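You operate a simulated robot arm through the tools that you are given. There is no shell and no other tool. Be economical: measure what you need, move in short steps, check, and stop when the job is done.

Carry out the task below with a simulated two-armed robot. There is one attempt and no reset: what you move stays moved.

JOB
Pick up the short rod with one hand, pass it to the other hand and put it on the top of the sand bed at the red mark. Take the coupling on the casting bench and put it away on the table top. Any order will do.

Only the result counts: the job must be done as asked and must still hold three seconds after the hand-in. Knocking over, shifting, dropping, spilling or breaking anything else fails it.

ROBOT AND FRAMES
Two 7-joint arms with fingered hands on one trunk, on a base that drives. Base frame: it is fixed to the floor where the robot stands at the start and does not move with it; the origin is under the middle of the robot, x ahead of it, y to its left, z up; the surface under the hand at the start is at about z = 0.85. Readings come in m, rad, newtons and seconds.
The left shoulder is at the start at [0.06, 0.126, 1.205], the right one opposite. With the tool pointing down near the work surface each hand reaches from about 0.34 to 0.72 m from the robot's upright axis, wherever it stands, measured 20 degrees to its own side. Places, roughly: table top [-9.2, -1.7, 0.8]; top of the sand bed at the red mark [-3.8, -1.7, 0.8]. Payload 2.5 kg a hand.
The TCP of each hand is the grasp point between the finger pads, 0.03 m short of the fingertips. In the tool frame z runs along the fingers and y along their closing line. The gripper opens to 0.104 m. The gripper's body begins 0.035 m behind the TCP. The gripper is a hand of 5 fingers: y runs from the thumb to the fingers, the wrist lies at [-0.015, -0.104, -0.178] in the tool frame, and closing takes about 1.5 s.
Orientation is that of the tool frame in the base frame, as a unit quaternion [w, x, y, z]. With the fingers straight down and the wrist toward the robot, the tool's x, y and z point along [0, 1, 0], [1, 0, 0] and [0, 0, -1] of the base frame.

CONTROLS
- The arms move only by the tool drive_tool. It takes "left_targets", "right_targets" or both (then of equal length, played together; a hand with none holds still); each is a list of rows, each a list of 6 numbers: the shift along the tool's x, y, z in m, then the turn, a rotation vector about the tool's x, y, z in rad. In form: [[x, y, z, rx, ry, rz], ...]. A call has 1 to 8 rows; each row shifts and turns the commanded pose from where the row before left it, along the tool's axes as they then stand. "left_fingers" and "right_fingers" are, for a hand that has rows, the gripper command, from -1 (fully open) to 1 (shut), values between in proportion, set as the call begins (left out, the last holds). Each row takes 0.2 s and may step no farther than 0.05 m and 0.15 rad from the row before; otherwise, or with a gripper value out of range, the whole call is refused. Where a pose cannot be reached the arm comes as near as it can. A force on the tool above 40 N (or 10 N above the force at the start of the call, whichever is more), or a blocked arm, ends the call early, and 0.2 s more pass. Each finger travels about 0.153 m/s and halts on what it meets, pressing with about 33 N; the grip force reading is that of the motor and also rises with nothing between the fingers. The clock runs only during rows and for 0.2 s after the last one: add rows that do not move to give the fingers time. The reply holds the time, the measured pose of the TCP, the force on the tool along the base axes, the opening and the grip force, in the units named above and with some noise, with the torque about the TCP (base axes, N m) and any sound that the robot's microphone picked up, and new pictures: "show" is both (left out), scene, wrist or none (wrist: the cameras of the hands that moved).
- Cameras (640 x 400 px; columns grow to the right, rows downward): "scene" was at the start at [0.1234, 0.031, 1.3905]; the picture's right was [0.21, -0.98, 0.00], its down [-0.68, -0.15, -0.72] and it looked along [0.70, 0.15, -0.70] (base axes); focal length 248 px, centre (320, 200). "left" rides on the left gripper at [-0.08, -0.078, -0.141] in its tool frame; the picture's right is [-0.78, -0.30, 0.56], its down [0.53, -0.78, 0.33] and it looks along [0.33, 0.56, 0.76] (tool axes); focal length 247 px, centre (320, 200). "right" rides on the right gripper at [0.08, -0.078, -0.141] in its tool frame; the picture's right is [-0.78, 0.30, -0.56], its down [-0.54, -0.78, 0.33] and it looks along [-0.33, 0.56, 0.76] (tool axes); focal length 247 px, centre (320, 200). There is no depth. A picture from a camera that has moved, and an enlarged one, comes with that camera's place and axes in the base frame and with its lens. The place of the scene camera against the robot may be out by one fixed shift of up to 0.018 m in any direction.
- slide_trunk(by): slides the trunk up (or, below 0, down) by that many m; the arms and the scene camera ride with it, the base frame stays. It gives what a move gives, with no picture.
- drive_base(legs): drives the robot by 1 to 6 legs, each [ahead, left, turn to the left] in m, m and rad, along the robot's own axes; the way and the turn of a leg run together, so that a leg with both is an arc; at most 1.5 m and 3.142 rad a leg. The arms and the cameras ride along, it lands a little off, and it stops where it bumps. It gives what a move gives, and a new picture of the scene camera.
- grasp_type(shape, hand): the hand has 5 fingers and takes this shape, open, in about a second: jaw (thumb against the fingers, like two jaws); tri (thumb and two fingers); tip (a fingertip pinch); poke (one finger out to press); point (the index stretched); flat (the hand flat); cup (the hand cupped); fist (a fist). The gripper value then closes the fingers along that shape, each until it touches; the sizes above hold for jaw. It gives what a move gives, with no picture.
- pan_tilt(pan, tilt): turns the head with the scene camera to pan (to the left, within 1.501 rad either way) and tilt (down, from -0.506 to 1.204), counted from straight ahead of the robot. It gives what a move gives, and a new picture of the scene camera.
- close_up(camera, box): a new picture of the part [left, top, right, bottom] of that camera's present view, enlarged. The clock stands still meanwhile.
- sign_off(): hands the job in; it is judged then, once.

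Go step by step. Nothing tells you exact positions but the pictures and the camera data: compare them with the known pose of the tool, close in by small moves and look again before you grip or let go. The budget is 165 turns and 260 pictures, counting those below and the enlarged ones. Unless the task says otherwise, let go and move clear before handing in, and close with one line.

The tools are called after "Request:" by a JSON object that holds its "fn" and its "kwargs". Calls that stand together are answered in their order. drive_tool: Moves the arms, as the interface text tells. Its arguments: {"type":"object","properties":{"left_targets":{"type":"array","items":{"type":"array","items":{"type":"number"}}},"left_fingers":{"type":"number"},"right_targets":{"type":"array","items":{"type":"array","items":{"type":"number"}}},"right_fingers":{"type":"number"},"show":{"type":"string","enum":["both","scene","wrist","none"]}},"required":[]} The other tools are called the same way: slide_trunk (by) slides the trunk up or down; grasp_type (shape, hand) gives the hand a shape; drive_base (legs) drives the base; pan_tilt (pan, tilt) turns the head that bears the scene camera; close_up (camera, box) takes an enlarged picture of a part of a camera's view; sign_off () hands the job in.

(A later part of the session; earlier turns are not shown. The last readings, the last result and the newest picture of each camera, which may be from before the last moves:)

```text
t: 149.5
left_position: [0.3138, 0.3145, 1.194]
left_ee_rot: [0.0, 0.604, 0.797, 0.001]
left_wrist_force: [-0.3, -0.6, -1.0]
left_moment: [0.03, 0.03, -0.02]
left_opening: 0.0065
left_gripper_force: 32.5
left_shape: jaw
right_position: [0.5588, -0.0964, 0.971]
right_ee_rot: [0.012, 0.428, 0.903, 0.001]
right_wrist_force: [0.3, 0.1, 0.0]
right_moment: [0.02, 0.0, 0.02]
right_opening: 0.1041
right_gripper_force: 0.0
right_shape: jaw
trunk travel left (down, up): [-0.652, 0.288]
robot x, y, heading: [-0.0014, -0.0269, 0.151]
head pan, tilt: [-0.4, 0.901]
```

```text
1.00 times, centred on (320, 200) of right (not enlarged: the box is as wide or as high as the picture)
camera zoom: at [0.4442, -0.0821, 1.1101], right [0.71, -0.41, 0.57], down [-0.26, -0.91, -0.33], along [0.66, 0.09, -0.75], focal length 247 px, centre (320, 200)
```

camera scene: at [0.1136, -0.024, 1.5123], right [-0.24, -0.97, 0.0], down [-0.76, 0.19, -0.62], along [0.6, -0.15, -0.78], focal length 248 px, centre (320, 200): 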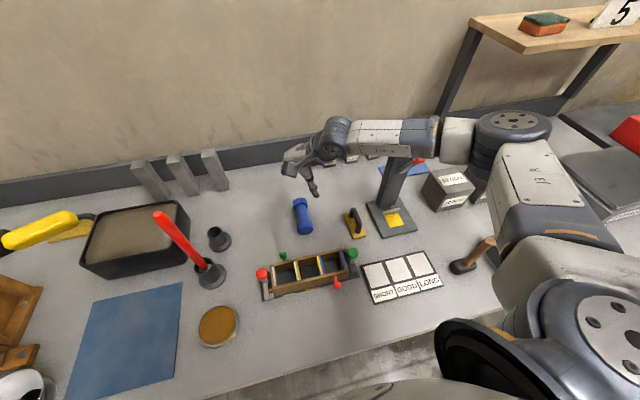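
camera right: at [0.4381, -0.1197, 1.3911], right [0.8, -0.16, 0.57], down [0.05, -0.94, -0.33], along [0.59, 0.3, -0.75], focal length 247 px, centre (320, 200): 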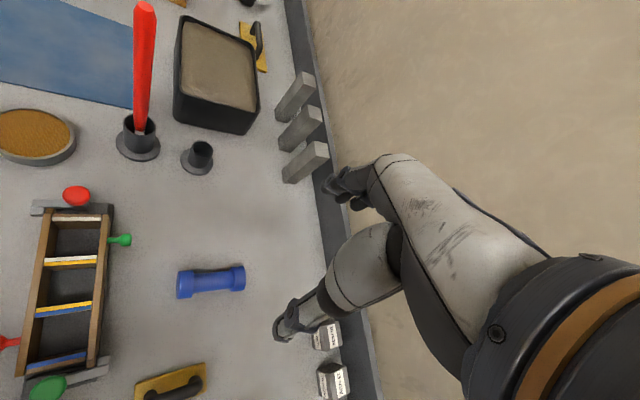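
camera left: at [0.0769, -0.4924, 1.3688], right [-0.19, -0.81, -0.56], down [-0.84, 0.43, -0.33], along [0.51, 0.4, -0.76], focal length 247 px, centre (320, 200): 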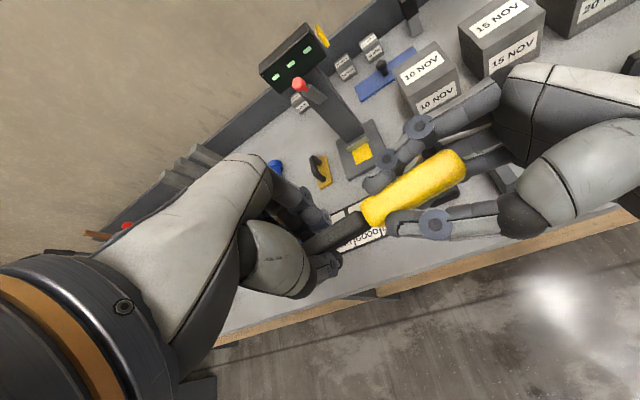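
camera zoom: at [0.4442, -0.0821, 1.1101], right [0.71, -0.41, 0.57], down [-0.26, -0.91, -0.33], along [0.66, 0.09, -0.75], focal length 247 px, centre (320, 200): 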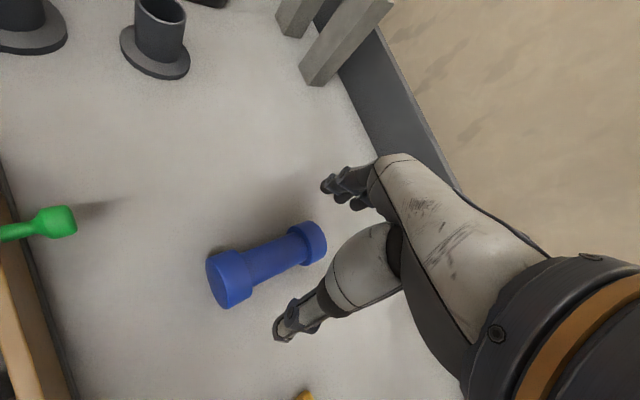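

The stand's head is now clearly beyond the forearm. Descend with the arm in small rows (stops on force) to straddle the neck.

Request:
{"fn": "drive_tool", "kwargs": {"right_targets": [[0.005, -0.003, 0.015, 0, 0, 0], [0, 0, 0.015, 0, 0, 0], [0, 0, 0.01, 0, 0, 0]], "show": "wrist"}}

Request:
{"fn": "close_up", "kwargs": {"camera": "scene", "box": [240, 80, 540, 260]}}

```text
t: 150.3
left_position: [0.3146, 0.3136, 1.1936]
left_ee_rot: [-0.001, 0.604, 0.797, 0.001]
left_wrist_force: [-0.1, -0.8, -1.2]
left_moment: [0.02, -0.01, 0.06]
left_opening: 0.0068
left_gripper_force: 33.0
left_shape: jaw
right_position: [0.5531, -0.0939, 0.9298]
right_ee_rot: [0.011, 0.43, 0.903, 0.0]
right_wrist_force: [-0.7, -0.4, -0.3]
right_moment: [-0.03, -0.01, -0.01]
right_opening: 0.1039
right_gripper_force: 0.0
right_shape: jaw
trunk travel left (down, up): [-0.652, 0.288]
robot x, y, heading: [-0.0012, -0.0279, 0.16]
head pan, tilt: [-0.4, 0.901]
camera right: at [0.4397, -0.0799, 1.0694], right [0.71, -0.41, 0.57], down [-0.26, -0.91, -0.33], along [0.66, 0.09, -0.75], focal length 247 px, centre (320, 200)
```

right: 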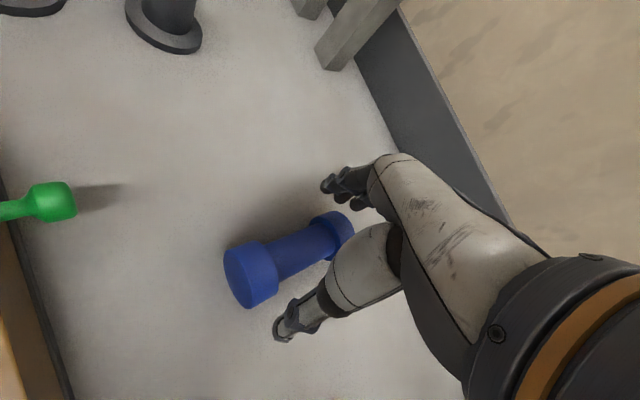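

```text
2.13 times, centred on (390, 170) of scene
camera zoom: at [0.1136, -0.0247, 1.4323], right [-0.24, -0.97, 0.0], down [-0.76, 0.19, -0.62], along [0.6, -0.15, -0.78], focal length 528 px, centre (171, 264)
```

zoom: 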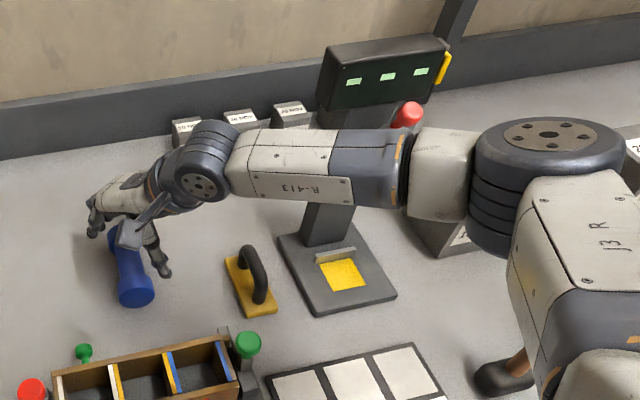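

Forearm stays clear; the knob is visible beyond it. Continue down to ~0.89.

Request:
{"fn": "drive_tool", "kwargs": {"right_targets": [[0, 0, 0.014, 0, 0, 0], [0, 0, 0.014, 0, 0, 0], [0, 0, 0.013, 0, 0, 0]], "show": "wrist"}}

Request:
{"fn": "close_up", "kwargs": {"camera": "scene", "box": [240, 100, 480, 250]}}

```text
t: 151.1
left_position: [0.3134, 0.3128, 1.1946]
left_ee_rot: [0.0, 0.604, 0.797, -0.001]
left_wrist_force: [0.5, 0.7, 0.4]
left_moment: [0.05, 0.02, -0.04]
left_opening: 0.007
left_gripper_force: 32.5
left_shape: jaw
right_position: [0.5545, -0.0962, 0.8877]
right_ee_rot: [0.01, 0.429, 0.903, 0.0]
right_wrist_force: [-0.3, -0.1, 1.1]
right_moment: [-0.01, -0.01, -0.01]
right_opening: 0.1036
right_gripper_force: 0.1
right_shape: jaw
trunk travel left (down, up): [-0.652, 0.288]
robot x, y, heading: [-0.0022, -0.0259, 0.152]
head pan, tilt: [-0.4, 0.901]
camera right: at [0.4399, -0.0811, 1.0282], right [0.71, -0.41, 0.57], down [-0.26, -0.91, -0.33], along [0.66, 0.09, -0.75], focal length 247 px, centre (320, 200)
```

right: 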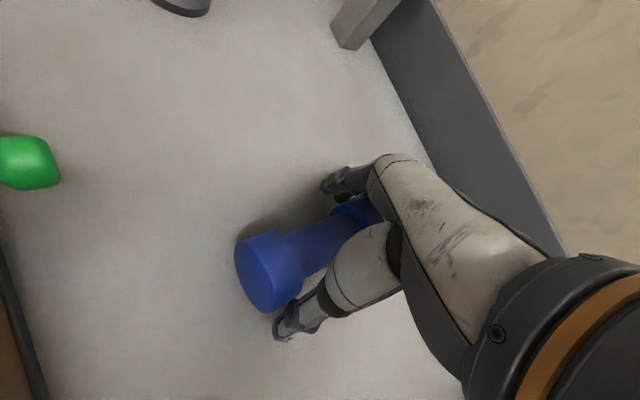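

```text
2.67 times, centred on (360, 175) of scene
camera zoom: at [0.1136, -0.0247, 1.4323], right [-0.24, -0.97, 0.0], down [-0.76, 0.19, -0.62], along [0.6, -0.15, -0.78], focal length 660 px, centre (213, 267)
```

zoom: 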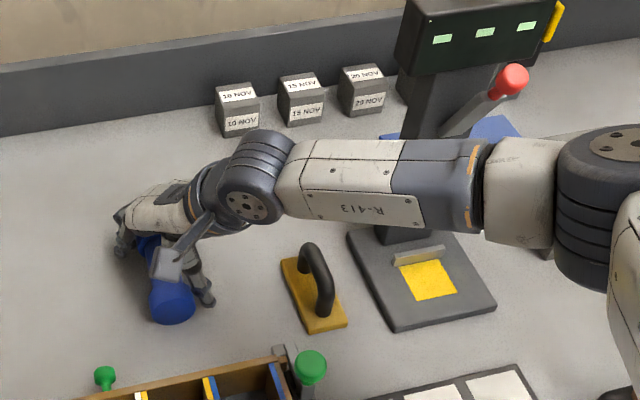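

Straddling with no contact. Close the right hand.

Request:
{"fn": "drive_tool", "kwargs": {"right_targets": [[0, 0, 0, 0, 0, 0], [0, 0, 0, 0, 0, 0], [0, 0, 0, 0, 0, 0], [0, 0, 0, 0, 0, 0], [0, 0, 0, 0, 0, 0], [0, 0, 0, 0, 0, 0], [0, 0, 0, 0, 0, 0], [0, 0, 0, 0, 0, 0]], "right_fingers": 1, "show": "wrist"}}

Request:
{"fn": "close_up", "kwargs": {"camera": "scene", "box": [240, 120, 400, 220]}}

```text
t: 152.9
left_position: [0.3137, 0.3127, 1.1943]
left_ee_rot: [0.0, 0.604, 0.797, 0.0]
left_wrist_force: [0.2, -0.4, -1.7]
left_moment: [0.04, 0.01, 0.01]
left_opening: 0.0067
left_gripper_force: 32.7
left_shape: jaw
right_position: [0.5542, -0.0938, 0.8896]
right_ee_rot: [0.01, 0.429, 0.903, 0.001]
right_wrist_force: [-0.4, -0.1, 0.4]
right_moment: [0.04, -0.02, 0.0]
right_opening: 0.0263
right_gripper_force: 32.7
right_shape: jaw
trunk travel left (down, up): [-0.652, 0.288]
robot x, y, heading: [-0.0028, -0.03, 0.155]
head pan, tilt: [-0.4, 0.901]
camera right: at [0.4402, -0.0811, 1.0285], right [0.71, -0.41, 0.57], down [-0.26, -0.91, -0.33], along [0.66, 0.09, -0.75], focal length 247 px, centre (320, 200)
```

right: 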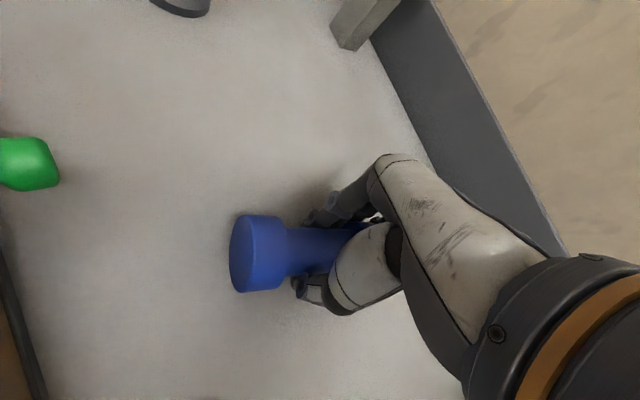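

```text
4.00 times, centred on (320, 170) of scene
camera zoom: at [0.1139, -0.0248, 1.4322], right [-0.24, -0.97, 0.0], down [-0.76, 0.19, -0.62], along [0.6, -0.15, -0.78], focal length 991 px, centre (320, 320)
```

zoom: 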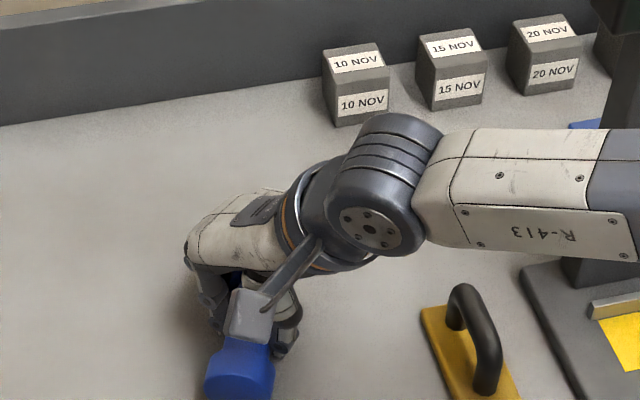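

Gripped at 26 mm; the spool has partly aligned. Lift with the arm slightly and check.

Request:
{"fn": "drive_tool", "kwargs": {"right_targets": [[0, 0, -0.02, 0, 0, 0], [0, 0, -0.04, 0, 0, 0], [0, 0, -0.04, 0, 0, 0]], "show": "wrist"}}

Request:
{"fn": "slide_trunk", "kwargs": {"by": 0.26}}

Request:
{"fn": "close_up", "kwargs": {"camera": "right", "box": [160, 150, 420, 312]}}

```text
t: 153.7
left_position: [0.3131, 0.3139, 1.1947]
left_ee_rot: [0.0, 0.604, 0.797, 0.0]
left_wrist_force: [0.9, -0.3, -2.0]
left_moment: [0.0, 0.01, -0.02]
left_opening: 0.0069
left_gripper_force: 33.4
left_shape: jaw
right_position: [0.5516, -0.0945, 0.9897]
right_ee_rot: [0.011, 0.428, 0.904, -0.001]
right_wrist_force: [-0.4, -0.7, -3.1]
right_moment: [-0.01, 0.0, 0.0]
right_opening: 0.0261
right_gripper_force: 32.7
right_shape: jaw
trunk travel left (down, up): [-0.652, 0.288]
robot x, y, heading: [-0.0034, -0.0283, 0.152]
head pan, tilt: [-0.4, 0.901]
camera right: at [0.4385, -0.0811, 1.1283], right [0.71, -0.41, 0.57], down [-0.26, -0.91, -0.33], along [0.66, 0.09, -0.75], focal length 247 px, centre (320, 200)
```

right: 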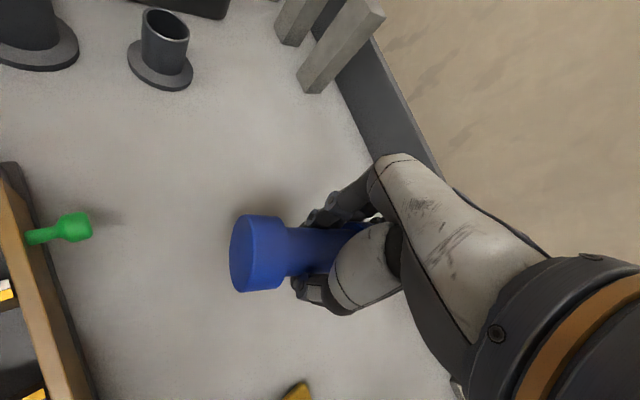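

```text
t: 156.4
left_position: [0.3136, 0.3136, 1.4542]
left_ee_rot: [-0.001, 0.603, 0.798, 0.0]
left_wrist_force: [0.1, 0.3, -0.4]
left_moment: [0.04, 0.0, 0.06]
left_opening: 0.0069
left_gripper_force: 33.2
left_shape: jaw
right_position: [0.5529, -0.0948, 1.2483]
right_ee_rot: [0.011, 0.43, 0.903, 0.0]
right_wrist_force: [0.2, -0.7, -4.3]
right_moment: [0.02, -0.01, 0.02]
right_opening: 0.0259
right_gripper_force: 33.1
right_shape: jaw
trunk travel left (down, up): [-0.912, 0.028]
robot x, y, heading: [-0.0024, -0.0278, 0.159]
head pan, tilt: [-0.4, 0.901]
```

```text
2.46 times, centred on (290, 231) of right
camera zoom: at [0.439, -0.0811, 1.388], right [0.71, -0.41, 0.57], down [-0.26, -0.91, -0.33], along [0.66, 0.09, -0.75], focal length 608 px, centre (394, 124)
```

zoom: 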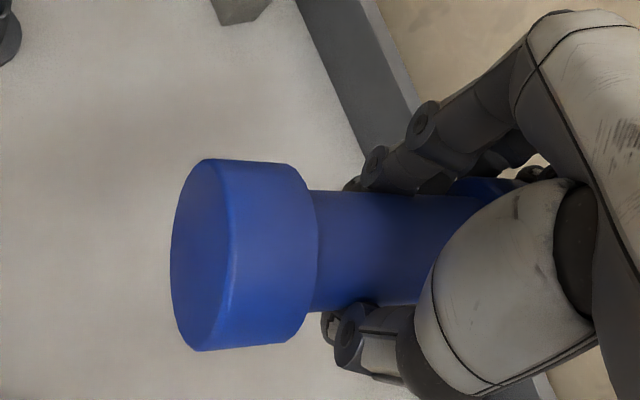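

Both objects are secured. Back out and drive the known route toward the sand bed.

Request:
{"fn": "drive_base", "kwargs": {"legs": [[-0.6, 0, 0], [0, 0, 1.5], [0, 0, 1.485]]}}

Request:
{"fn": "pan_tilt", "kwargs": {"pan": 0, "tilt": 0.4}}

```text
t: 167.0
left_position: [-0.9743, -0.3948, 1.4555]
left_ee_rot: [0.0, 0.737, -0.676, 0.0]
left_wrist_force: [-0.3, -0.6, 0.1]
left_moment: [-0.03, -0.01, -0.01]
left_opening: 0.0068
left_gripper_force: 32.7
left_shape: jaw
right_position: [-1.1333, 0.0501, 1.2493]
right_ee_rot: [0.0, 0.859, -0.512, -0.011]
right_wrist_force: [-0.7, 0.4, -3.7]
right_moment: [-0.03, 0.02, -0.01]
right_opening: 0.0257
right_gripper_force: 32.8
right_shape: jaw
trunk travel left (down, up): [-0.912, 0.028]
robot x, y, heading: [-0.6041, -0.1198, 3.106]
head pan, tilt: [-0.4, 0.901]
camera scene: at [-0.7063, -0.0728, 1.6922], right [0.42, 0.91, 0.0], down [0.71, -0.33, -0.62], along [-0.56, 0.26, -0.78], focal length 248 px, centre (320, 200)
```

scene: 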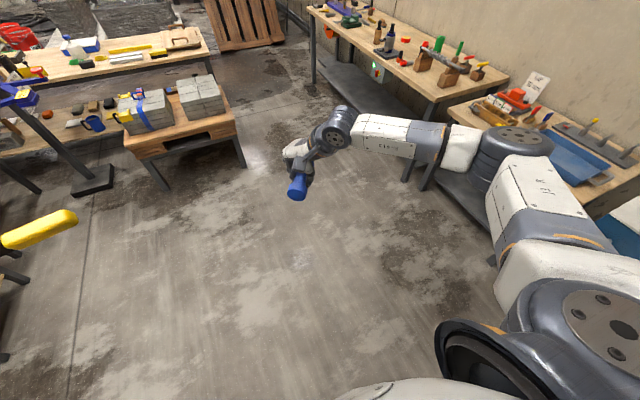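

```text
t: 167.9
left_position: [-0.9745, -0.3944, 1.4551]
left_ee_rot: [-0.001, 0.737, -0.676, -0.001]
left_wrist_force: [0.3, -0.2, -0.9]
left_moment: [-0.05, -0.02, 0.0]
left_opening: 0.0068
left_gripper_force: 33.5
left_shape: jaw
right_position: [-1.1335, 0.0503, 1.2497]
right_ee_rot: [-0.001, 0.859, -0.513, -0.01]
right_wrist_force: [0.0, 0.6, -3.6]
right_moment: [0.01, 0.02, 0.04]
right_opening: 0.0259
right_gripper_force: 32.9
right_shape: jaw
trunk travel left (down, up): [-0.912, 0.028]
robot x, y, heading: [-0.6048, -0.1217, 3.11]
head pan, tilt: [0.0, 0.4]
camera scene: at [-0.7304, -0.1012, 1.7352], right [0.03, 1.0, 0.0], down [0.39, -0.01, -0.92], along [-0.92, 0.03, -0.39], focal length 248 px, centre (320, 200)
```

scene: 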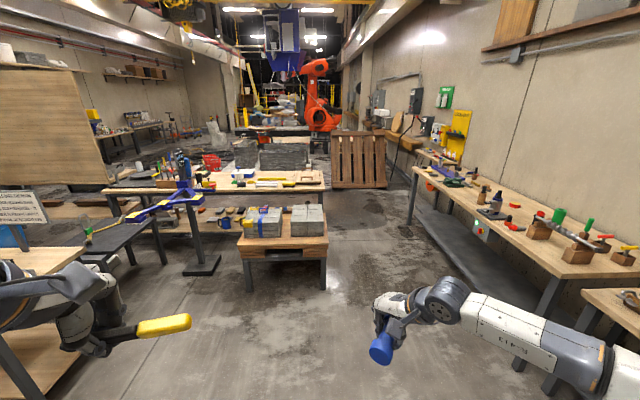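

Driving along the aisle at y≈0.5.

Request:
{"fn": "drive_base", "kwargs": {"legs": [[0.92, -0.6, 0.03], [1.0, 0, 0], [0.9, 0, 0]]}}

```text
t: 182.6
left_position: [-3.7454, 0.2443, 1.4542]
left_ee_rot: [0.001, 0.743, -0.669, 0.0]
left_wrist_force: [0.0, -0.5, -1.2]
left_moment: [-0.03, 0.01, -0.02]
left_opening: 0.0068
left_gripper_force: 33.2
left_shape: jaw
right_position: [-3.914, 0.6875, 1.25]
right_ee_rot: [-0.001, 0.864, -0.503, -0.011]
right_wrist_force: [-0.2, 0.7, -3.5]
right_moment: [0.0, -0.05, 0.01]
right_opening: 0.0256
right_gripper_force: 33.4
right_shape: jaw
trunk travel left (down, up): [-0.912, 0.028]
robot x, y, heading: [-3.3753, 0.5291, 3.132]
head pan, tilt: [0.0, 0.4]
camera scene: at [-3.5076, 0.5439, 1.7353], right [0.01, 1.0, 0.0], down [0.39, -0.01, -0.92], along [-0.92, 0.01, -0.39], focal length 248 px, centre (320, 200)
```

scene: 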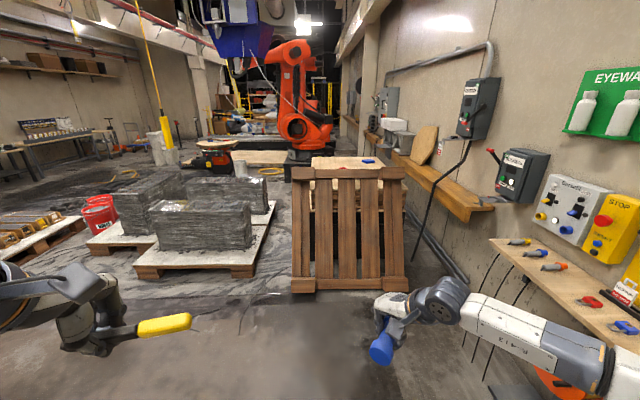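

Corridor between the bench and the slab pallets is ~1.3 m wide. Continue, turn left and go down behind the bench.

Request:
{"fn": "drive_base", "kwargs": {"legs": [[1.3, 0, 0], [0, 0, 1.58], [0.9, 0, 0]]}}

Request:
{"fn": "pan_tilt", "kwargs": {"pan": 0.7, "tilt": 0.6}}

```text
t: 197.1
left_position: [-4.4439, -0.7031, 1.4541]
left_ee_rot: [0.001, 1.0, 0.027, 0.0]
left_wrist_force: [-0.5, -0.6, -1.4]
left_moment: [0.01, -0.03, 0.01]
left_opening: 0.0068
left_gripper_force: 32.8
left_shape: jaw
right_position: [-4.8948, -0.8484, 1.2491]
right_ee_rot: [0.007, 0.973, 0.23, -0.008]
right_wrist_force: [1.0, 0.2, -2.7]
right_moment: [-0.01, 0.0, 0.01]
right_opening: 0.0249
right_gripper_force: 32.5
right_shape: jaw
trunk travel left (down, up): [-0.912, 0.028]
robot x, y, heading: [-4.704, -0.32, -1.634]
head pan, tilt: [0.0, 0.4]
camera scene: at [-4.7123, -0.4394, 1.7353], right [-1.0, 0.07, 0.0], down [0.03, 0.39, -0.92], along [-0.06, -0.92, -0.39], focal length 248 px, centre (320, 200)
```

scene: 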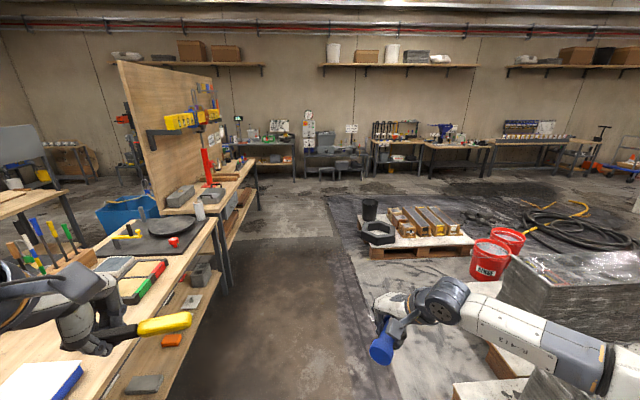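

```text
t: 198.2
left_position: [-4.4437, -0.7038, 1.4553]
left_ee_rot: [0.001, 1.0, 0.027, 0.0]
left_wrist_force: [-0.7, -0.6, -0.9]
left_moment: [0.02, -0.06, -0.03]
left_opening: 0.0068
left_gripper_force: 32.7
left_shape: jaw
right_position: [-4.8943, -0.8479, 1.2491]
right_ee_rot: [0.007, 0.973, 0.229, -0.009]
right_wrist_force: [1.0, 0.4, -2.4]
right_moment: [-0.03, -0.04, 0.01]
right_opening: 0.0253
right_gripper_force: 32.8
right_shape: jaw
trunk travel left (down, up): [-0.912, 0.028]
robot x, y, heading: [-4.7052, -0.3201, -1.636]
head pan, tilt: [0.7, 0.6]
camera scene: at [-4.654, -0.4184, 1.7171], right [-0.81, -0.59, 0.0], down [-0.33, 0.46, -0.83], along [0.49, -0.66, -0.56], focal length 248 px, centre (320, 200)
```

scene: 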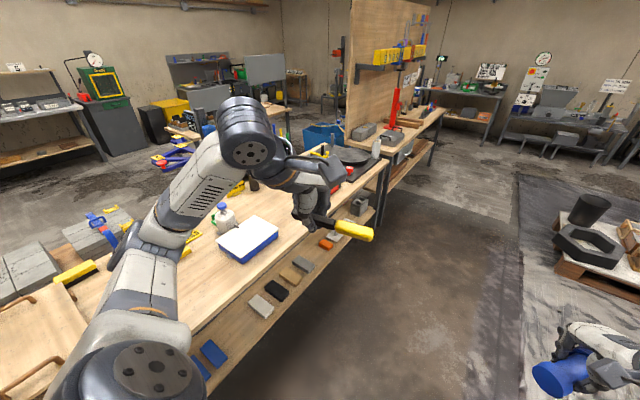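

The sand tray is on the bench with its red/green marks on this side. Drive down and turn to face the bench.

Request:
{"fn": "drive_base", "kwargs": {"legs": [[1.45, 0.05, 0], [0, 0, 1.636]]}}

Request:
{"fn": "pan_tilt", "kwargs": {"pan": 0.1, "tilt": 0.7}}

```text
t: 209.5
left_position: [-4.3942, -1.5039, 1.4542]
left_ee_rot: [0.0, 0.656, 0.755, 0.0]
left_wrist_force: [0.7, 0.6, -0.9]
left_moment: [0.04, 0.01, -0.02]
left_opening: 0.0069
left_gripper_force: 33.0
left_shape: jaw
right_position: [-4.2109, -1.9404, 1.2485]
right_ee_rot: [0.01, 0.488, 0.873, -0.002]
right_wrist_force: [-0.3, -0.1, -3.4]
right_moment: [-0.02, -0.02, -0.01]
right_opening: 0.025
right_gripper_force: 32.6
right_shape: jaw
trunk travel left (down, up): [-0.912, 0.028]
robot x, y, heading: [-4.7516, -1.8003, 0.019]
head pan, tilt: [0.7, 0.6]
camera scene: at [-4.6425, -1.7264, 1.717], right [0.66, -0.75, 0.0], down [-0.42, -0.37, -0.82], along [0.62, 0.54, -0.57], focal length 248 px, centre (320, 200)
```

scene: 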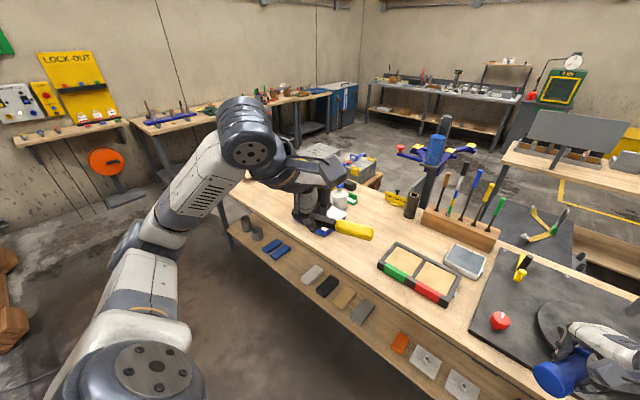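

```text
t: 210.5
left_position: [-4.395, -1.5049, 1.4554]
left_ee_rot: [0.0, 0.655, 0.755, 0.0]
left_wrist_force: [-0.1, -0.4, -0.4]
left_moment: [0.02, 0.01, 0.01]
left_opening: 0.0069
left_gripper_force: 33.3
left_shape: jaw
right_position: [-4.2105, -1.941, 1.2488]
right_ee_rot: [0.01, 0.488, 0.873, 0.0]
right_wrist_force: [0.9, 0.1, -2.8]
right_moment: [0.01, -0.02, -0.01]
right_opening: 0.0249
right_gripper_force: 32.4
right_shape: jaw
trunk travel left (down, up): [-0.912, 0.028]
robot x, y, heading: [-4.7525, -1.7999, 0.018]
head pan, tilt: [0.099, 0.7]
camera scene: at [-4.6245, -1.7744, 1.7084], right [0.12, -0.99, 0.0], down [-0.64, -0.08, -0.76], along [0.76, 0.09, -0.64], focal length 248 px, centre (320, 200)
```

scene: 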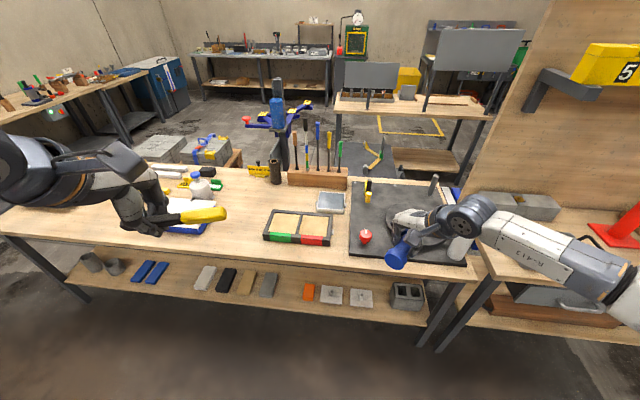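

Sand tray spans x −3.89…−3.68, y −1.73…−1.41; red half is the right half, centre ≈(−3.785,−1.645). Raise the right hand (coupling) out of the way, then take an angled stance for the left hand.

Request:
{"fn": "drive_tool", "kwargs": {"right_targets": [[0, -0.01, -0.045, 0, 0, 0], [0, -0.01, -0.045, 0, 0, 0], [0, -0.01, -0.045, 0, 0, 0], [0, -0.01, -0.045, 0, 0, 0], [0, -0.01, -0.045, 0, 0, 0]], "show": "none"}}

Request:
{"fn": "drive_base", "kwargs": {"legs": [[0, 0, -0.61], [0.195, 0.556, 0]]}}

Request:
{"fn": "pan_tilt", "kwargs": {"pan": 0.3, "tilt": 0.9}}

```text
t: 211.7
left_position: [-4.3955, -1.503, 1.4536]
left_ee_rot: [0.0, 0.656, 0.755, 0.001]
left_wrist_force: [-0.3, -0.4, 0.1]
left_moment: [0.01, 0.02, -0.02]
left_opening: 0.007
left_gripper_force: 32.8
left_shape: jaw
right_position: [-4.2577, -1.9669, 1.4738]
right_ee_rot: [0.011, 0.489, 0.872, -0.002]
right_wrist_force: [-0.5, -0.2, -3.1]
right_moment: [0.01, -0.03, -0.02]
right_opening: 0.0247
right_gripper_force: 33.9
right_shape: jaw
trunk travel left (down, up): [-0.912, 0.028]
robot x, y, heading: [-4.7541, -1.7978, 0.021]
head pan, tilt: [0.099, 0.7]
```

```text
t: 216.7
left_position: [-3.8224, -1.4065, 1.4548]
left_ee_rot: [0.0, 0.851, 0.525, 0.0]
left_wrist_force: [0.1, 0.0, -1.8]
left_moment: [0.0, 0.02, -0.02]
left_opening: 0.0071
left_gripper_force: 33.2
left_shape: jaw
right_position: [-3.9737, -1.8632, 1.4719]
right_ee_rot: [0.01, 0.728, 0.686, -0.004]
right_wrist_force: [0.1, 0.5, -3.7]
right_moment: [0.01, -0.04, -0.02]
right_opening: 0.0247
right_gripper_force: 33.4
right_shape: jaw
trunk travel left (down, up): [-0.912, 0.028]
robot x, y, heading: [-4.2849, -1.4466, -0.591]
head pan, tilt: [0.099, 0.7]
camera scene: at [-4.1729, -1.4923, 1.7084], right [-0.47, -0.88, 0.0], down [-0.57, 0.3, -0.76], along [0.68, -0.36, -0.64], focal length 248 px, centre (320, 200)
```

scene: 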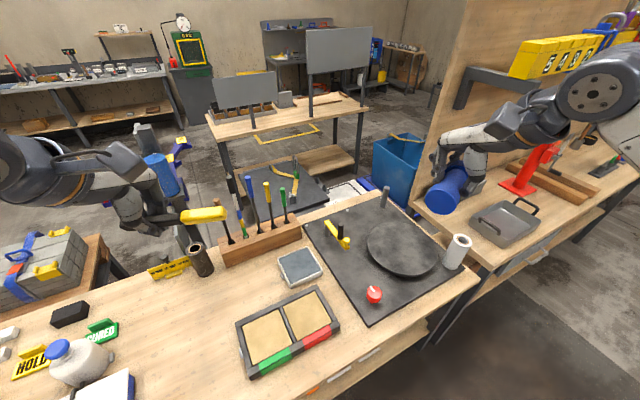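

```text
t: 217.5
left_position: [-3.8215, -1.4065, 1.4544]
left_ee_rot: [0.0, 0.851, 0.525, 0.0]
left_wrist_force: [0.1, 0.0, -0.9]
left_moment: [0.02, -0.01, 0.0]
left_opening: 0.0066
left_gripper_force: 32.7
left_shape: jaw
right_position: [-3.9726, -1.8636, 1.4727]
right_ee_rot: [0.009, 0.727, 0.686, -0.004]
right_wrist_force: [-0.3, 0.4, -2.0]
right_moment: [-0.04, 0.02, 0.04]
right_opening: 0.0245
right_gripper_force: 32.8
right_shape: jaw
trunk travel left (down, up): [-0.912, 0.028]
robot x, y, heading: [-4.2831, -1.4435, -0.586]
head pan, tilt: [0.3, 0.901]
camera scene: at [-4.1751, -1.4736, 1.6923], right [-0.28, -0.96, 0.0], down [-0.75, 0.22, -0.62], along [0.6, -0.18, -0.78], focal length 248 px, centre (320, 200)
```

scene: 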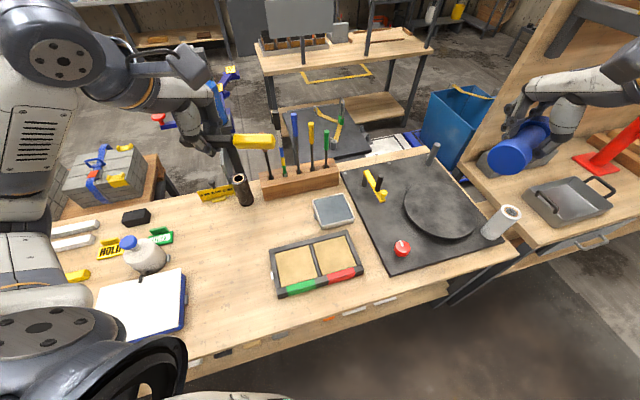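

Move the left hand over the red half and yaw it inward.

Request:
{"fn": "drive_tool", "kwargs": {"left_targets": [[-0.031, 0.029, 0, 0, 0, 0], [-0.031, 0.029, 0, 0, 0, 0], [-0.031, 0.029, 0, 0, 0, 0], [-0.031, 0.029, 0, 0, 0, 0], [-0.031, 0.029, 0, 0, 0, 0], [-0.03, 0.028, 0, 0, 0, 0], [0, 0, 0, 0, 0, 0.14], [0, 0, 0, 0, 0, 0.14]], "show": "none"}}

Request:
{"fn": "drive_tool", "kwargs": {"left_targets": [[0, 0, 0, 0, 0, 0.1], [0, 0, 0, 0, 0, 0.1], [0, 0, 0, 0, 0, 0.1]], "show": "both"}}

```text
t: 219.3
left_position: [-3.7479, -1.6478, 1.4556]
left_ee_rot: [0.0, 0.917, 0.399, 0.0]
left_wrist_force: [0.1, 0.1, -1.2]
left_moment: [0.03, -0.03, -0.01]
left_opening: 0.007
left_gripper_force: 33.1
left_shape: jaw
right_position: [-3.9734, -1.863, 1.4727]
right_ee_rot: [0.009, 0.727, 0.686, -0.003]
right_wrist_force: [-0.1, -0.2, -2.7]
right_moment: [0.0, -0.03, -0.02]
right_opening: 0.0244
right_gripper_force: 32.8
right_shape: jaw
trunk travel left (down, up): [-0.912, 0.028]
robot x, y, heading: [-4.2831, -1.4407, -0.588]
head pan, tilt: [0.3, 0.901]
```

```text
t: 220.1
left_position: [-3.7501, -1.6488, 1.4553]
left_ee_rot: [0.0, 0.966, 0.258, 0.0]
left_wrist_force: [0.2, 0.3, -0.7]
left_moment: [0.0, -0.01, -0.02]
left_opening: 0.0068
left_gripper_force: 32.8
left_shape: jaw
right_position: [-3.9726, -1.8628, 1.4727]
right_ee_rot: [0.01, 0.727, 0.687, -0.004]
right_wrist_force: [0.1, -0.1, -3.0]
right_moment: [-0.02, 0.01, -0.01]
right_opening: 0.0244
right_gripper_force: 32.8
right_shape: jaw
trunk travel left (down, up): [-0.912, 0.028]
robot x, y, heading: [-4.2828, -1.4459, -0.585]
head pan, tilt: [0.3, 0.901]
camera scene: at [-4.1752, -1.4736, 1.6922], right [-0.28, -0.96, 0.0], down [-0.75, 0.22, -0.62], along [0.6, -0.18, -0.78], focal length 248 px, centre (320, 200)
camera left: at [-3.8577, -1.6206, 1.594], right [-0.82, -0.13, -0.56], down [0.08, 0.94, -0.33], along [0.57, -0.31, -0.76], focal length 247 px, centre (320, 200)
```

scene: 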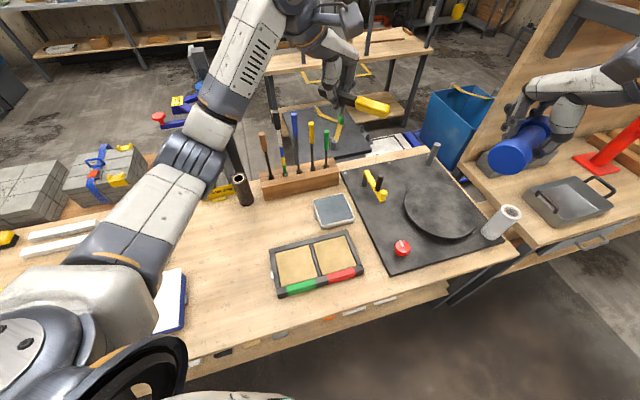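
left: 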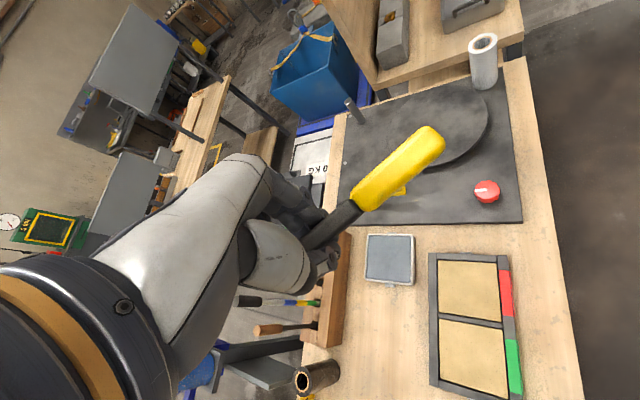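

Wrist camera: red sand area is x −3.857…−3.719, y −1.725…−1.582 (≈0.14 m square), so the ~0.146 m rod should lie diagonally. Shift, yaw to 45°, lower with the arm first.

Request:
{"fn": "drive_tool", "kwargs": {"left_targets": [[-0.003, -0.013, 0.02, 0, 0, -0.095], [0, 0, 0.04, 0, 0, -0.095], [0, 0, 0.045, 0, 0, 0], [0, 0, 0.045, 0, 0, 0], [0, 0, 0.045, 0, 0, 0], [0, 0, 0.045, 0, 0, 0], [0, 0, 0.03, 0, 0, 0]], "show": "both"}}

```text
t: 221.7
left_position: [-3.7589, -1.641, 1.181]
left_ee_rot: [0.001, 0.937, 0.349, 0.0]
left_wrist_force: [0.1, 0.2, -0.2]
left_moment: [0.02, -0.04, -0.01]
left_opening: 0.0066
left_gripper_force: 32.7
left_shape: jaw
right_position: [-3.9732, -1.8638, 1.4725]
right_ee_rot: [0.01, 0.727, 0.687, -0.004]
right_wrist_force: [-0.2, 0.0, -3.1]
right_moment: [-0.02, 0.0, 0.01]
right_opening: 0.0246
right_gripper_force: 32.3
right_shape: jaw
trunk travel left (down, up): [-0.912, 0.028]
robot x, y, heading: [-4.2833, -1.4449, -0.584]
head pan, tilt: [0.3, 0.901]
camera scene: at [-4.1752, -1.4737, 1.6923], right [-0.28, -0.96, 0.0], down [-0.75, 0.22, -0.62], along [0.6, -0.18, -0.78], focal length 248 px, centre (320, 200)
camera left: at [-3.8708, -1.6335, 1.3214], right [-0.78, -0.28, -0.56], down [-0.1, 0.94, -0.33], along [0.62, -0.2, -0.76], focal length 247 px, centre (320, 200)
```

scene: 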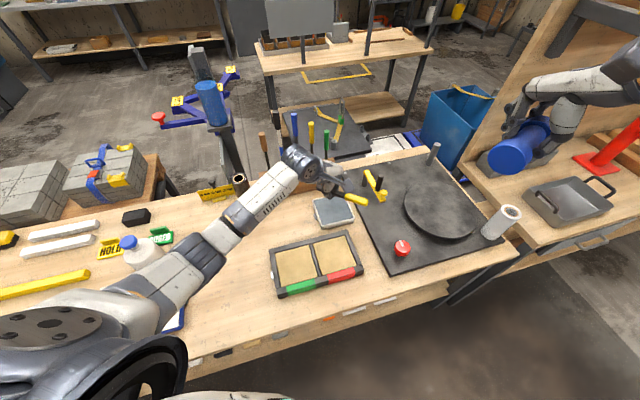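
left: 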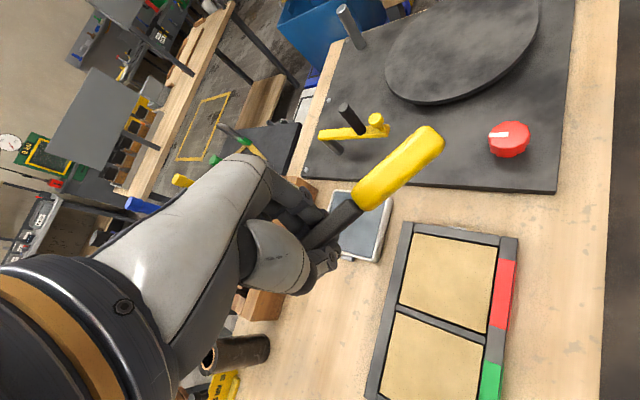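

Correct by 16 mm, tilt the yellow end down slightly, then lower with the trunk to just above the sand.

Request:
{"fn": "drive_tool", "kwargs": {"left_targets": [[0, -0.016, 0, 0, 0, 0], [0, 0, 0, 0, 0.1, 0], [0, 0, 0, 0, 0.1, 0]], "show": "none"}}

Request:
{"fn": "slide_trunk", "kwargs": {"by": -0.28}}

Request:
{"fn": "close_up", "kwargs": {"camera": "left", "box": [0, 0, 640, 400]}}

Request:
{"fn": "close_up", "kwargs": {"camera": "scene", "box": [160, 100, 480, 300]}}

```text
t: 222.5
left_position: [-3.7704, -1.6287, 1.1842]
left_ee_rot: [-0.034, 0.932, 0.348, 0.094]
left_wrist_force: [0.0, -0.2, -1.1]
left_moment: [0.01, -0.01, 0.0]
left_opening: 0.0068
left_gripper_force: 33.5
left_shape: jaw
right_position: [-3.9747, -1.8639, 1.4733]
right_ee_rot: [0.01, 0.727, 0.687, -0.003]
right_wrist_force: [-0.2, -0.1, -2.4]
right_moment: [0.0, -0.03, -0.01]
right_opening: 0.0246
right_gripper_force: 32.7
right_shape: jaw
trunk travel left (down, up): [-0.912, 0.028]
robot x, y, heading: [-4.2852, -1.445, -0.588]
head pan, tilt: [0.3, 0.901]
```

```text
t: 225.3
left_position: [-3.7698, -1.6275, 0.9041]
left_ee_rot: [-0.036, 0.932, 0.348, 0.093]
left_wrist_force: [0.2, 0.5, -0.6]
left_moment: [0.02, -0.03, 0.0]
left_opening: 0.0066
left_gripper_force: 32.9
left_shape: jaw
right_position: [-3.9736, -1.8629, 1.1933]
right_ee_rot: [0.009, 0.727, 0.687, -0.004]
right_wrist_force: [0.4, -0.2, -2.0]
right_moment: [0.04, -0.04, -0.02]
right_opening: 0.0244
right_gripper_force: 32.9
right_shape: jaw
trunk travel left (down, up): [-0.632, 0.308]
robot x, y, heading: [-4.2832, -1.4458, -0.584]
head pan, tilt: [0.3, 0.901]
```

```text
1.00 times, centred on (320, 200) of left (not enlarged: the box is as wide or as high as the picture)
camera zoom: at [-3.9008, -1.6378, 1.0252], right [-0.68, -0.2, -0.7], down [-0.06, 0.97, -0.22], along [0.73, -0.11, -0.68], focal length 247 px, centre (320, 200)
```

zoom: 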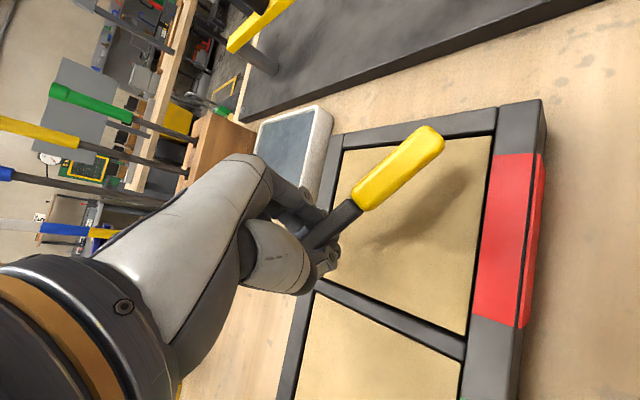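

```text
2.00 times, centred on (320, 200) of scene
camera zoom: at [-4.1754, -1.4736, 1.4123], right [-0.28, -0.96, 0.0], down [-0.75, 0.22, -0.62], along [0.6, -0.18, -0.78], focal length 495 px, centre (320, 200)
```

zoom: 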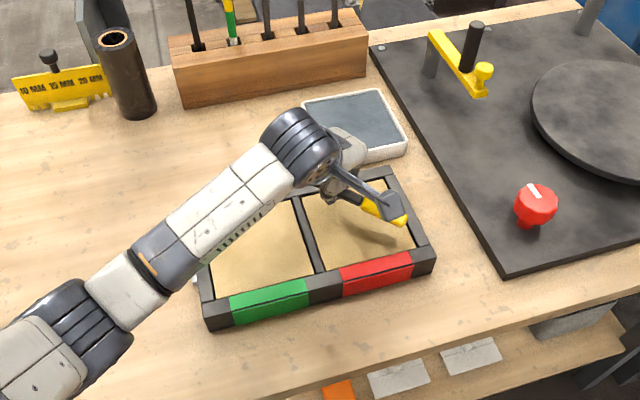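

Nicely over the red compartment. Lower further.

Request:
{"fn": "slide_trunk", "kwargs": {"by": -0.045}}

Request:
{"fn": "close_up", "kwargs": {"camera": "left", "box": [200, 60, 600, 310]}}

Request:
{"fn": "close_up", "kwargs": {"camera": "scene", "box": [260, 150, 400, 270]}}

```text
t: 226.2
left_position: [-3.7693, -1.6277, 0.8602]
left_ee_rot: [-0.033, 0.932, 0.348, 0.094]
left_wrist_force: [2.5, 0.0, 9.3]
left_moment: [-0.14, -0.01, -0.04]
left_opening: 0.0072
left_gripper_force: 32.8
left_shape: jaw
right_position: [-3.9742, -1.862, 1.1481]
right_ee_rot: [0.01, 0.727, 0.686, -0.004]
right_wrist_force: [-0.1, -1.0, -3.4]
right_moment: [0.03, -0.03, -0.04]
right_opening: 0.0249
right_gripper_force: 33.4
right_shape: jaw
trunk travel left (down, up): [-0.587, 0.353]
robot x, y, heading: [-4.2856, -1.4449, -0.589]
head pan, tilt: [0.3, 0.901]
```

```text
1.60 times, centred on (400, 185) of left
camera zoom: at [-3.9009, -1.6379, 0.9814], right [-0.68, -0.2, -0.7], down [-0.06, 0.97, -0.22], along [0.73, -0.11, -0.68], focal length 395 px, centre (192, 224)
```

zoom: 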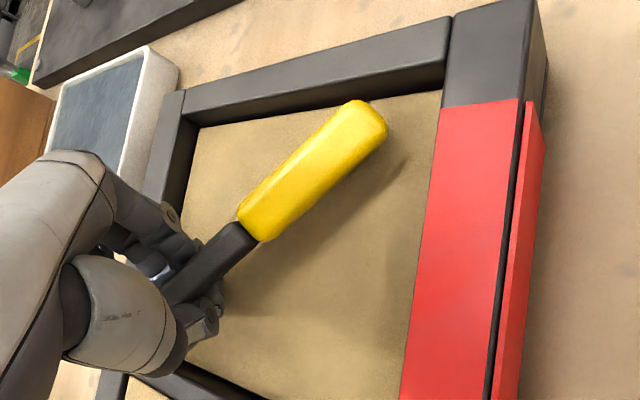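

```text
3.33 times, centred on (330, 210) of scene
camera zoom: at [-4.176, -1.4734, 1.3674], right [-0.28, -0.96, 0.0], down [-0.75, 0.22, -0.62], along [0.6, -0.18, -0.78], focal length 826 px, centre (287, 167)
```

zoom: 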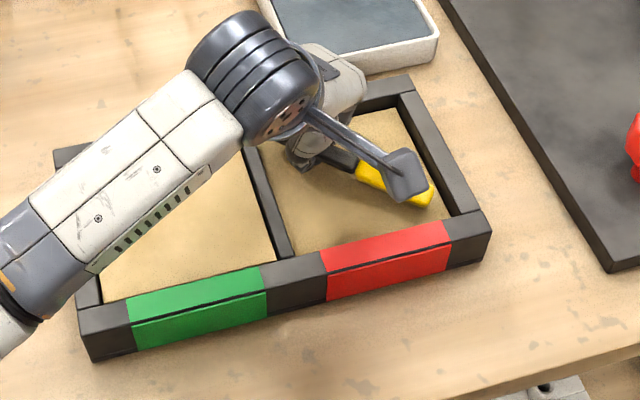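

Fingertips touch the sand (9 N). Ease up 4 mm and open only partway so the fingers stay inside the compartment.

Request:
{"fn": "slide_trunk", "kwargs": {"by": 0.004}}

Request:
{"fn": "drive_tool", "kwargs": {"left_targets": [[0, 0, 0, 0, 0, 0], [0, 0, 0, 0, 0, 0], [0, 0, 0, 0, 0, 0]], "left_fingers": 0.4, "show": "wrist"}}

Request:
{"fn": "close_up", "kwargs": {"camera": "left", "box": [200, 60, 600, 310]}}

```text
t: 226.7
left_position: [-3.7698, -1.6266, 0.8623]
left_ee_rot: [-0.038, 0.932, 0.347, 0.093]
left_wrist_force: [0.0, 1.6, 0.7]
left_moment: [-0.06, 0.03, 0.04]
left_opening: 0.0074
left_gripper_force: 32.6
left_shape: jaw
right_position: [-3.9731, -1.8634, 1.1534]
right_ee_rot: [0.009, 0.727, 0.686, -0.003]
right_wrist_force: [-0.1, 0.3, -3.5]
right_moment: [0.02, 0.0, -0.02]
right_opening: 0.0246
right_gripper_force: 33.4
right_shape: jaw
trunk travel left (down, up): [-0.591, 0.349]
robot x, y, heading: [-4.2823, -1.4443, -0.585]
head pan, tilt: [0.3, 0.901]
```

```text
t: 227.5
left_position: [-3.769, -1.6263, 0.8636]
left_ee_rot: [-0.035, 0.932, 0.347, 0.094]
left_wrist_force: [0.1, -0.5, 0.2]
left_moment: [-0.02, 0.01, 0.0]
left_opening: 0.0311
left_gripper_force: 0.0
left_shape: jaw
right_position: [-3.974, -1.8631, 1.1507]
right_ee_rot: [0.01, 0.727, 0.686, -0.004]
right_wrist_force: [0.4, -0.1, -4.0]
right_moment: [0.01, -0.01, -0.01]
right_opening: 0.0247
right_gripper_force: 32.4
right_shape: jaw
trunk travel left (down, up): [-0.591, 0.349]
robot x, y, heading: [-4.2855, -1.4434, -0.594]
head pan, tilt: [0.3, 0.901]
camera left: at [-3.9009, -1.6378, 0.9842], right [-0.68, -0.2, -0.7], down [-0.06, 0.97, -0.22], along [0.73, -0.11, -0.68], focal length 247 px, centre (320, 200)
```

left: 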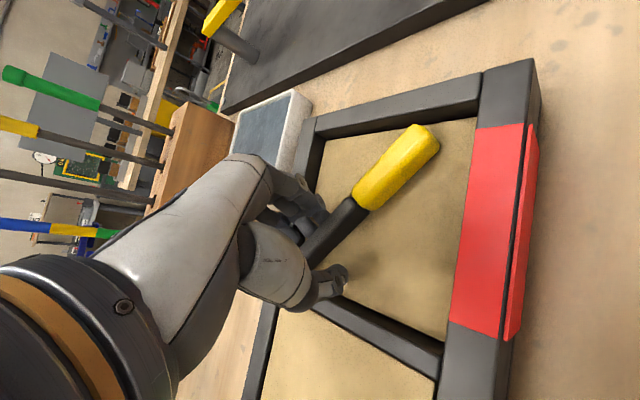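

```text
1.60 times, centred on (400, 185) of left
camera zoom: at [-3.9009, -1.6378, 0.9842], right [-0.68, -0.2, -0.7], down [-0.06, 0.97, -0.22], along [0.73, -0.11, -0.68], focal length 395 px, centre (192, 224)
```

zoom: 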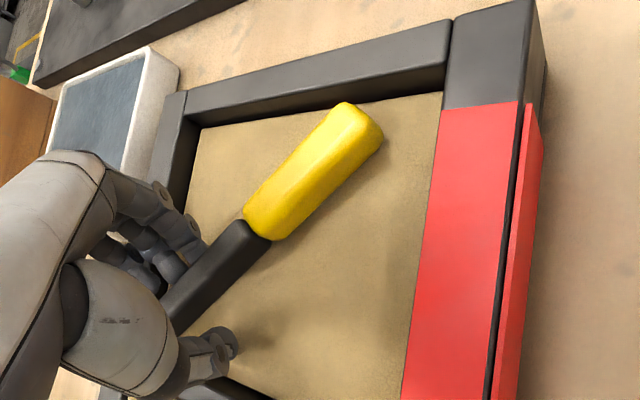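

The rod lies on the sand. Lift the hand straight up and check.

Request:
{"fn": "slide_trunk", "kwargs": {"by": 0.1}}

Request:
{"fn": "close_up", "kwargs": {"camera": "left", "box": [0, 0, 640, 400]}}

Request:
{"fn": "slide_trunk", "kwargs": {"by": 0.23}}

Request:
{"fn": "close_up", "kwargs": {"camera": "left", "box": [260, 100, 580, 300]}}

```text
t: 228.8
left_position: [-3.7712, -1.6279, 0.9631]
left_ee_rot: [-0.036, 0.932, 0.348, 0.093]
left_wrist_force: [-0.3, -0.1, 0.3]
left_moment: [0.02, -0.01, 0.02]
left_opening: 0.0314
left_gripper_force: 0.1
left_shape: jaw
right_position: [-3.9727, -1.8634, 1.2514]
right_ee_rot: [0.01, 0.727, 0.686, -0.004]
right_wrist_force: [-0.3, -0.9, -3.2]
right_moment: [0.03, -0.02, 0.05]
right_opening: 0.0245
right_gripper_force: 33.1
right_shape: jaw
trunk travel left (down, up): [-0.691, 0.249]
robot x, y, heading: [-4.2828, -1.4418, -0.589]
head pan, tilt: [0.3, 0.901]
```

```text
1.00 times, centred on (320, 200) of left (not enlarged: the box is as wide or as high as the picture)
camera zoom: at [-3.9008, -1.6379, 1.084], right [-0.68, -0.2, -0.7], down [-0.06, 0.97, -0.22], along [0.73, -0.11, -0.68], focal length 247 px, centre (320, 200)
```

zoom: 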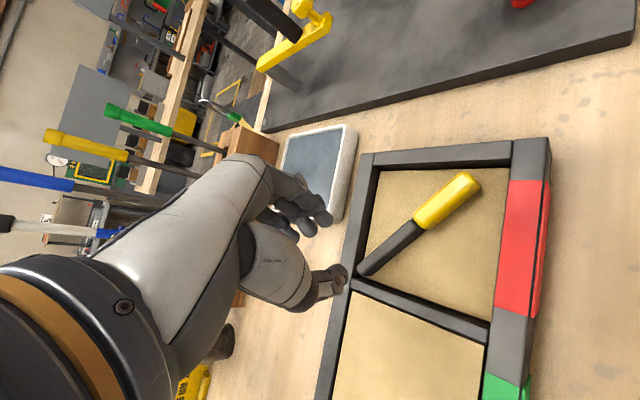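

```text
t: 231.2
left_position: [-3.7691, -1.6272, 1.1935]
left_ee_rot: [-0.035, 0.932, 0.348, 0.093]
left_wrist_force: [-0.2, 0.2, -0.1]
left_moment: [-0.02, 0.0, -0.01]
left_opening: 0.0311
left_gripper_force: 0.0
left_shape: jaw
right_position: [-3.9734, -1.8629, 1.4819]
right_ee_rot: [0.01, 0.727, 0.687, -0.003]
right_wrist_force: [0.2, -0.3, -3.0]
right_moment: [0.05, -0.03, 0.0]
right_opening: 0.0247
right_gripper_force: 33.4
right_shape: jaw
trunk travel left (down, up): [-0.921, 0.019]
robot x, y, heading: [-4.2833, -1.4389, -0.585]
head pan, tilt: [0.3, 0.901]
```

```text
2.00 times, centred on (420, 200) of left
camera zoom: at [-3.9008, -1.6379, 1.3141], right [-0.68, -0.2, -0.7], down [-0.06, 0.97, -0.22], along [0.73, -0.11, -0.68], focal length 494 px, centre (120, 200)
```

zoom: 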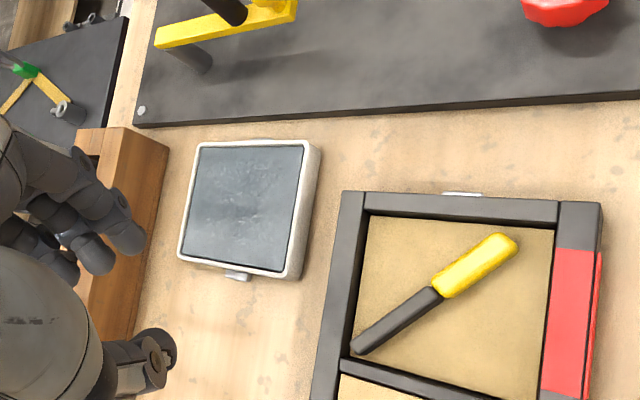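

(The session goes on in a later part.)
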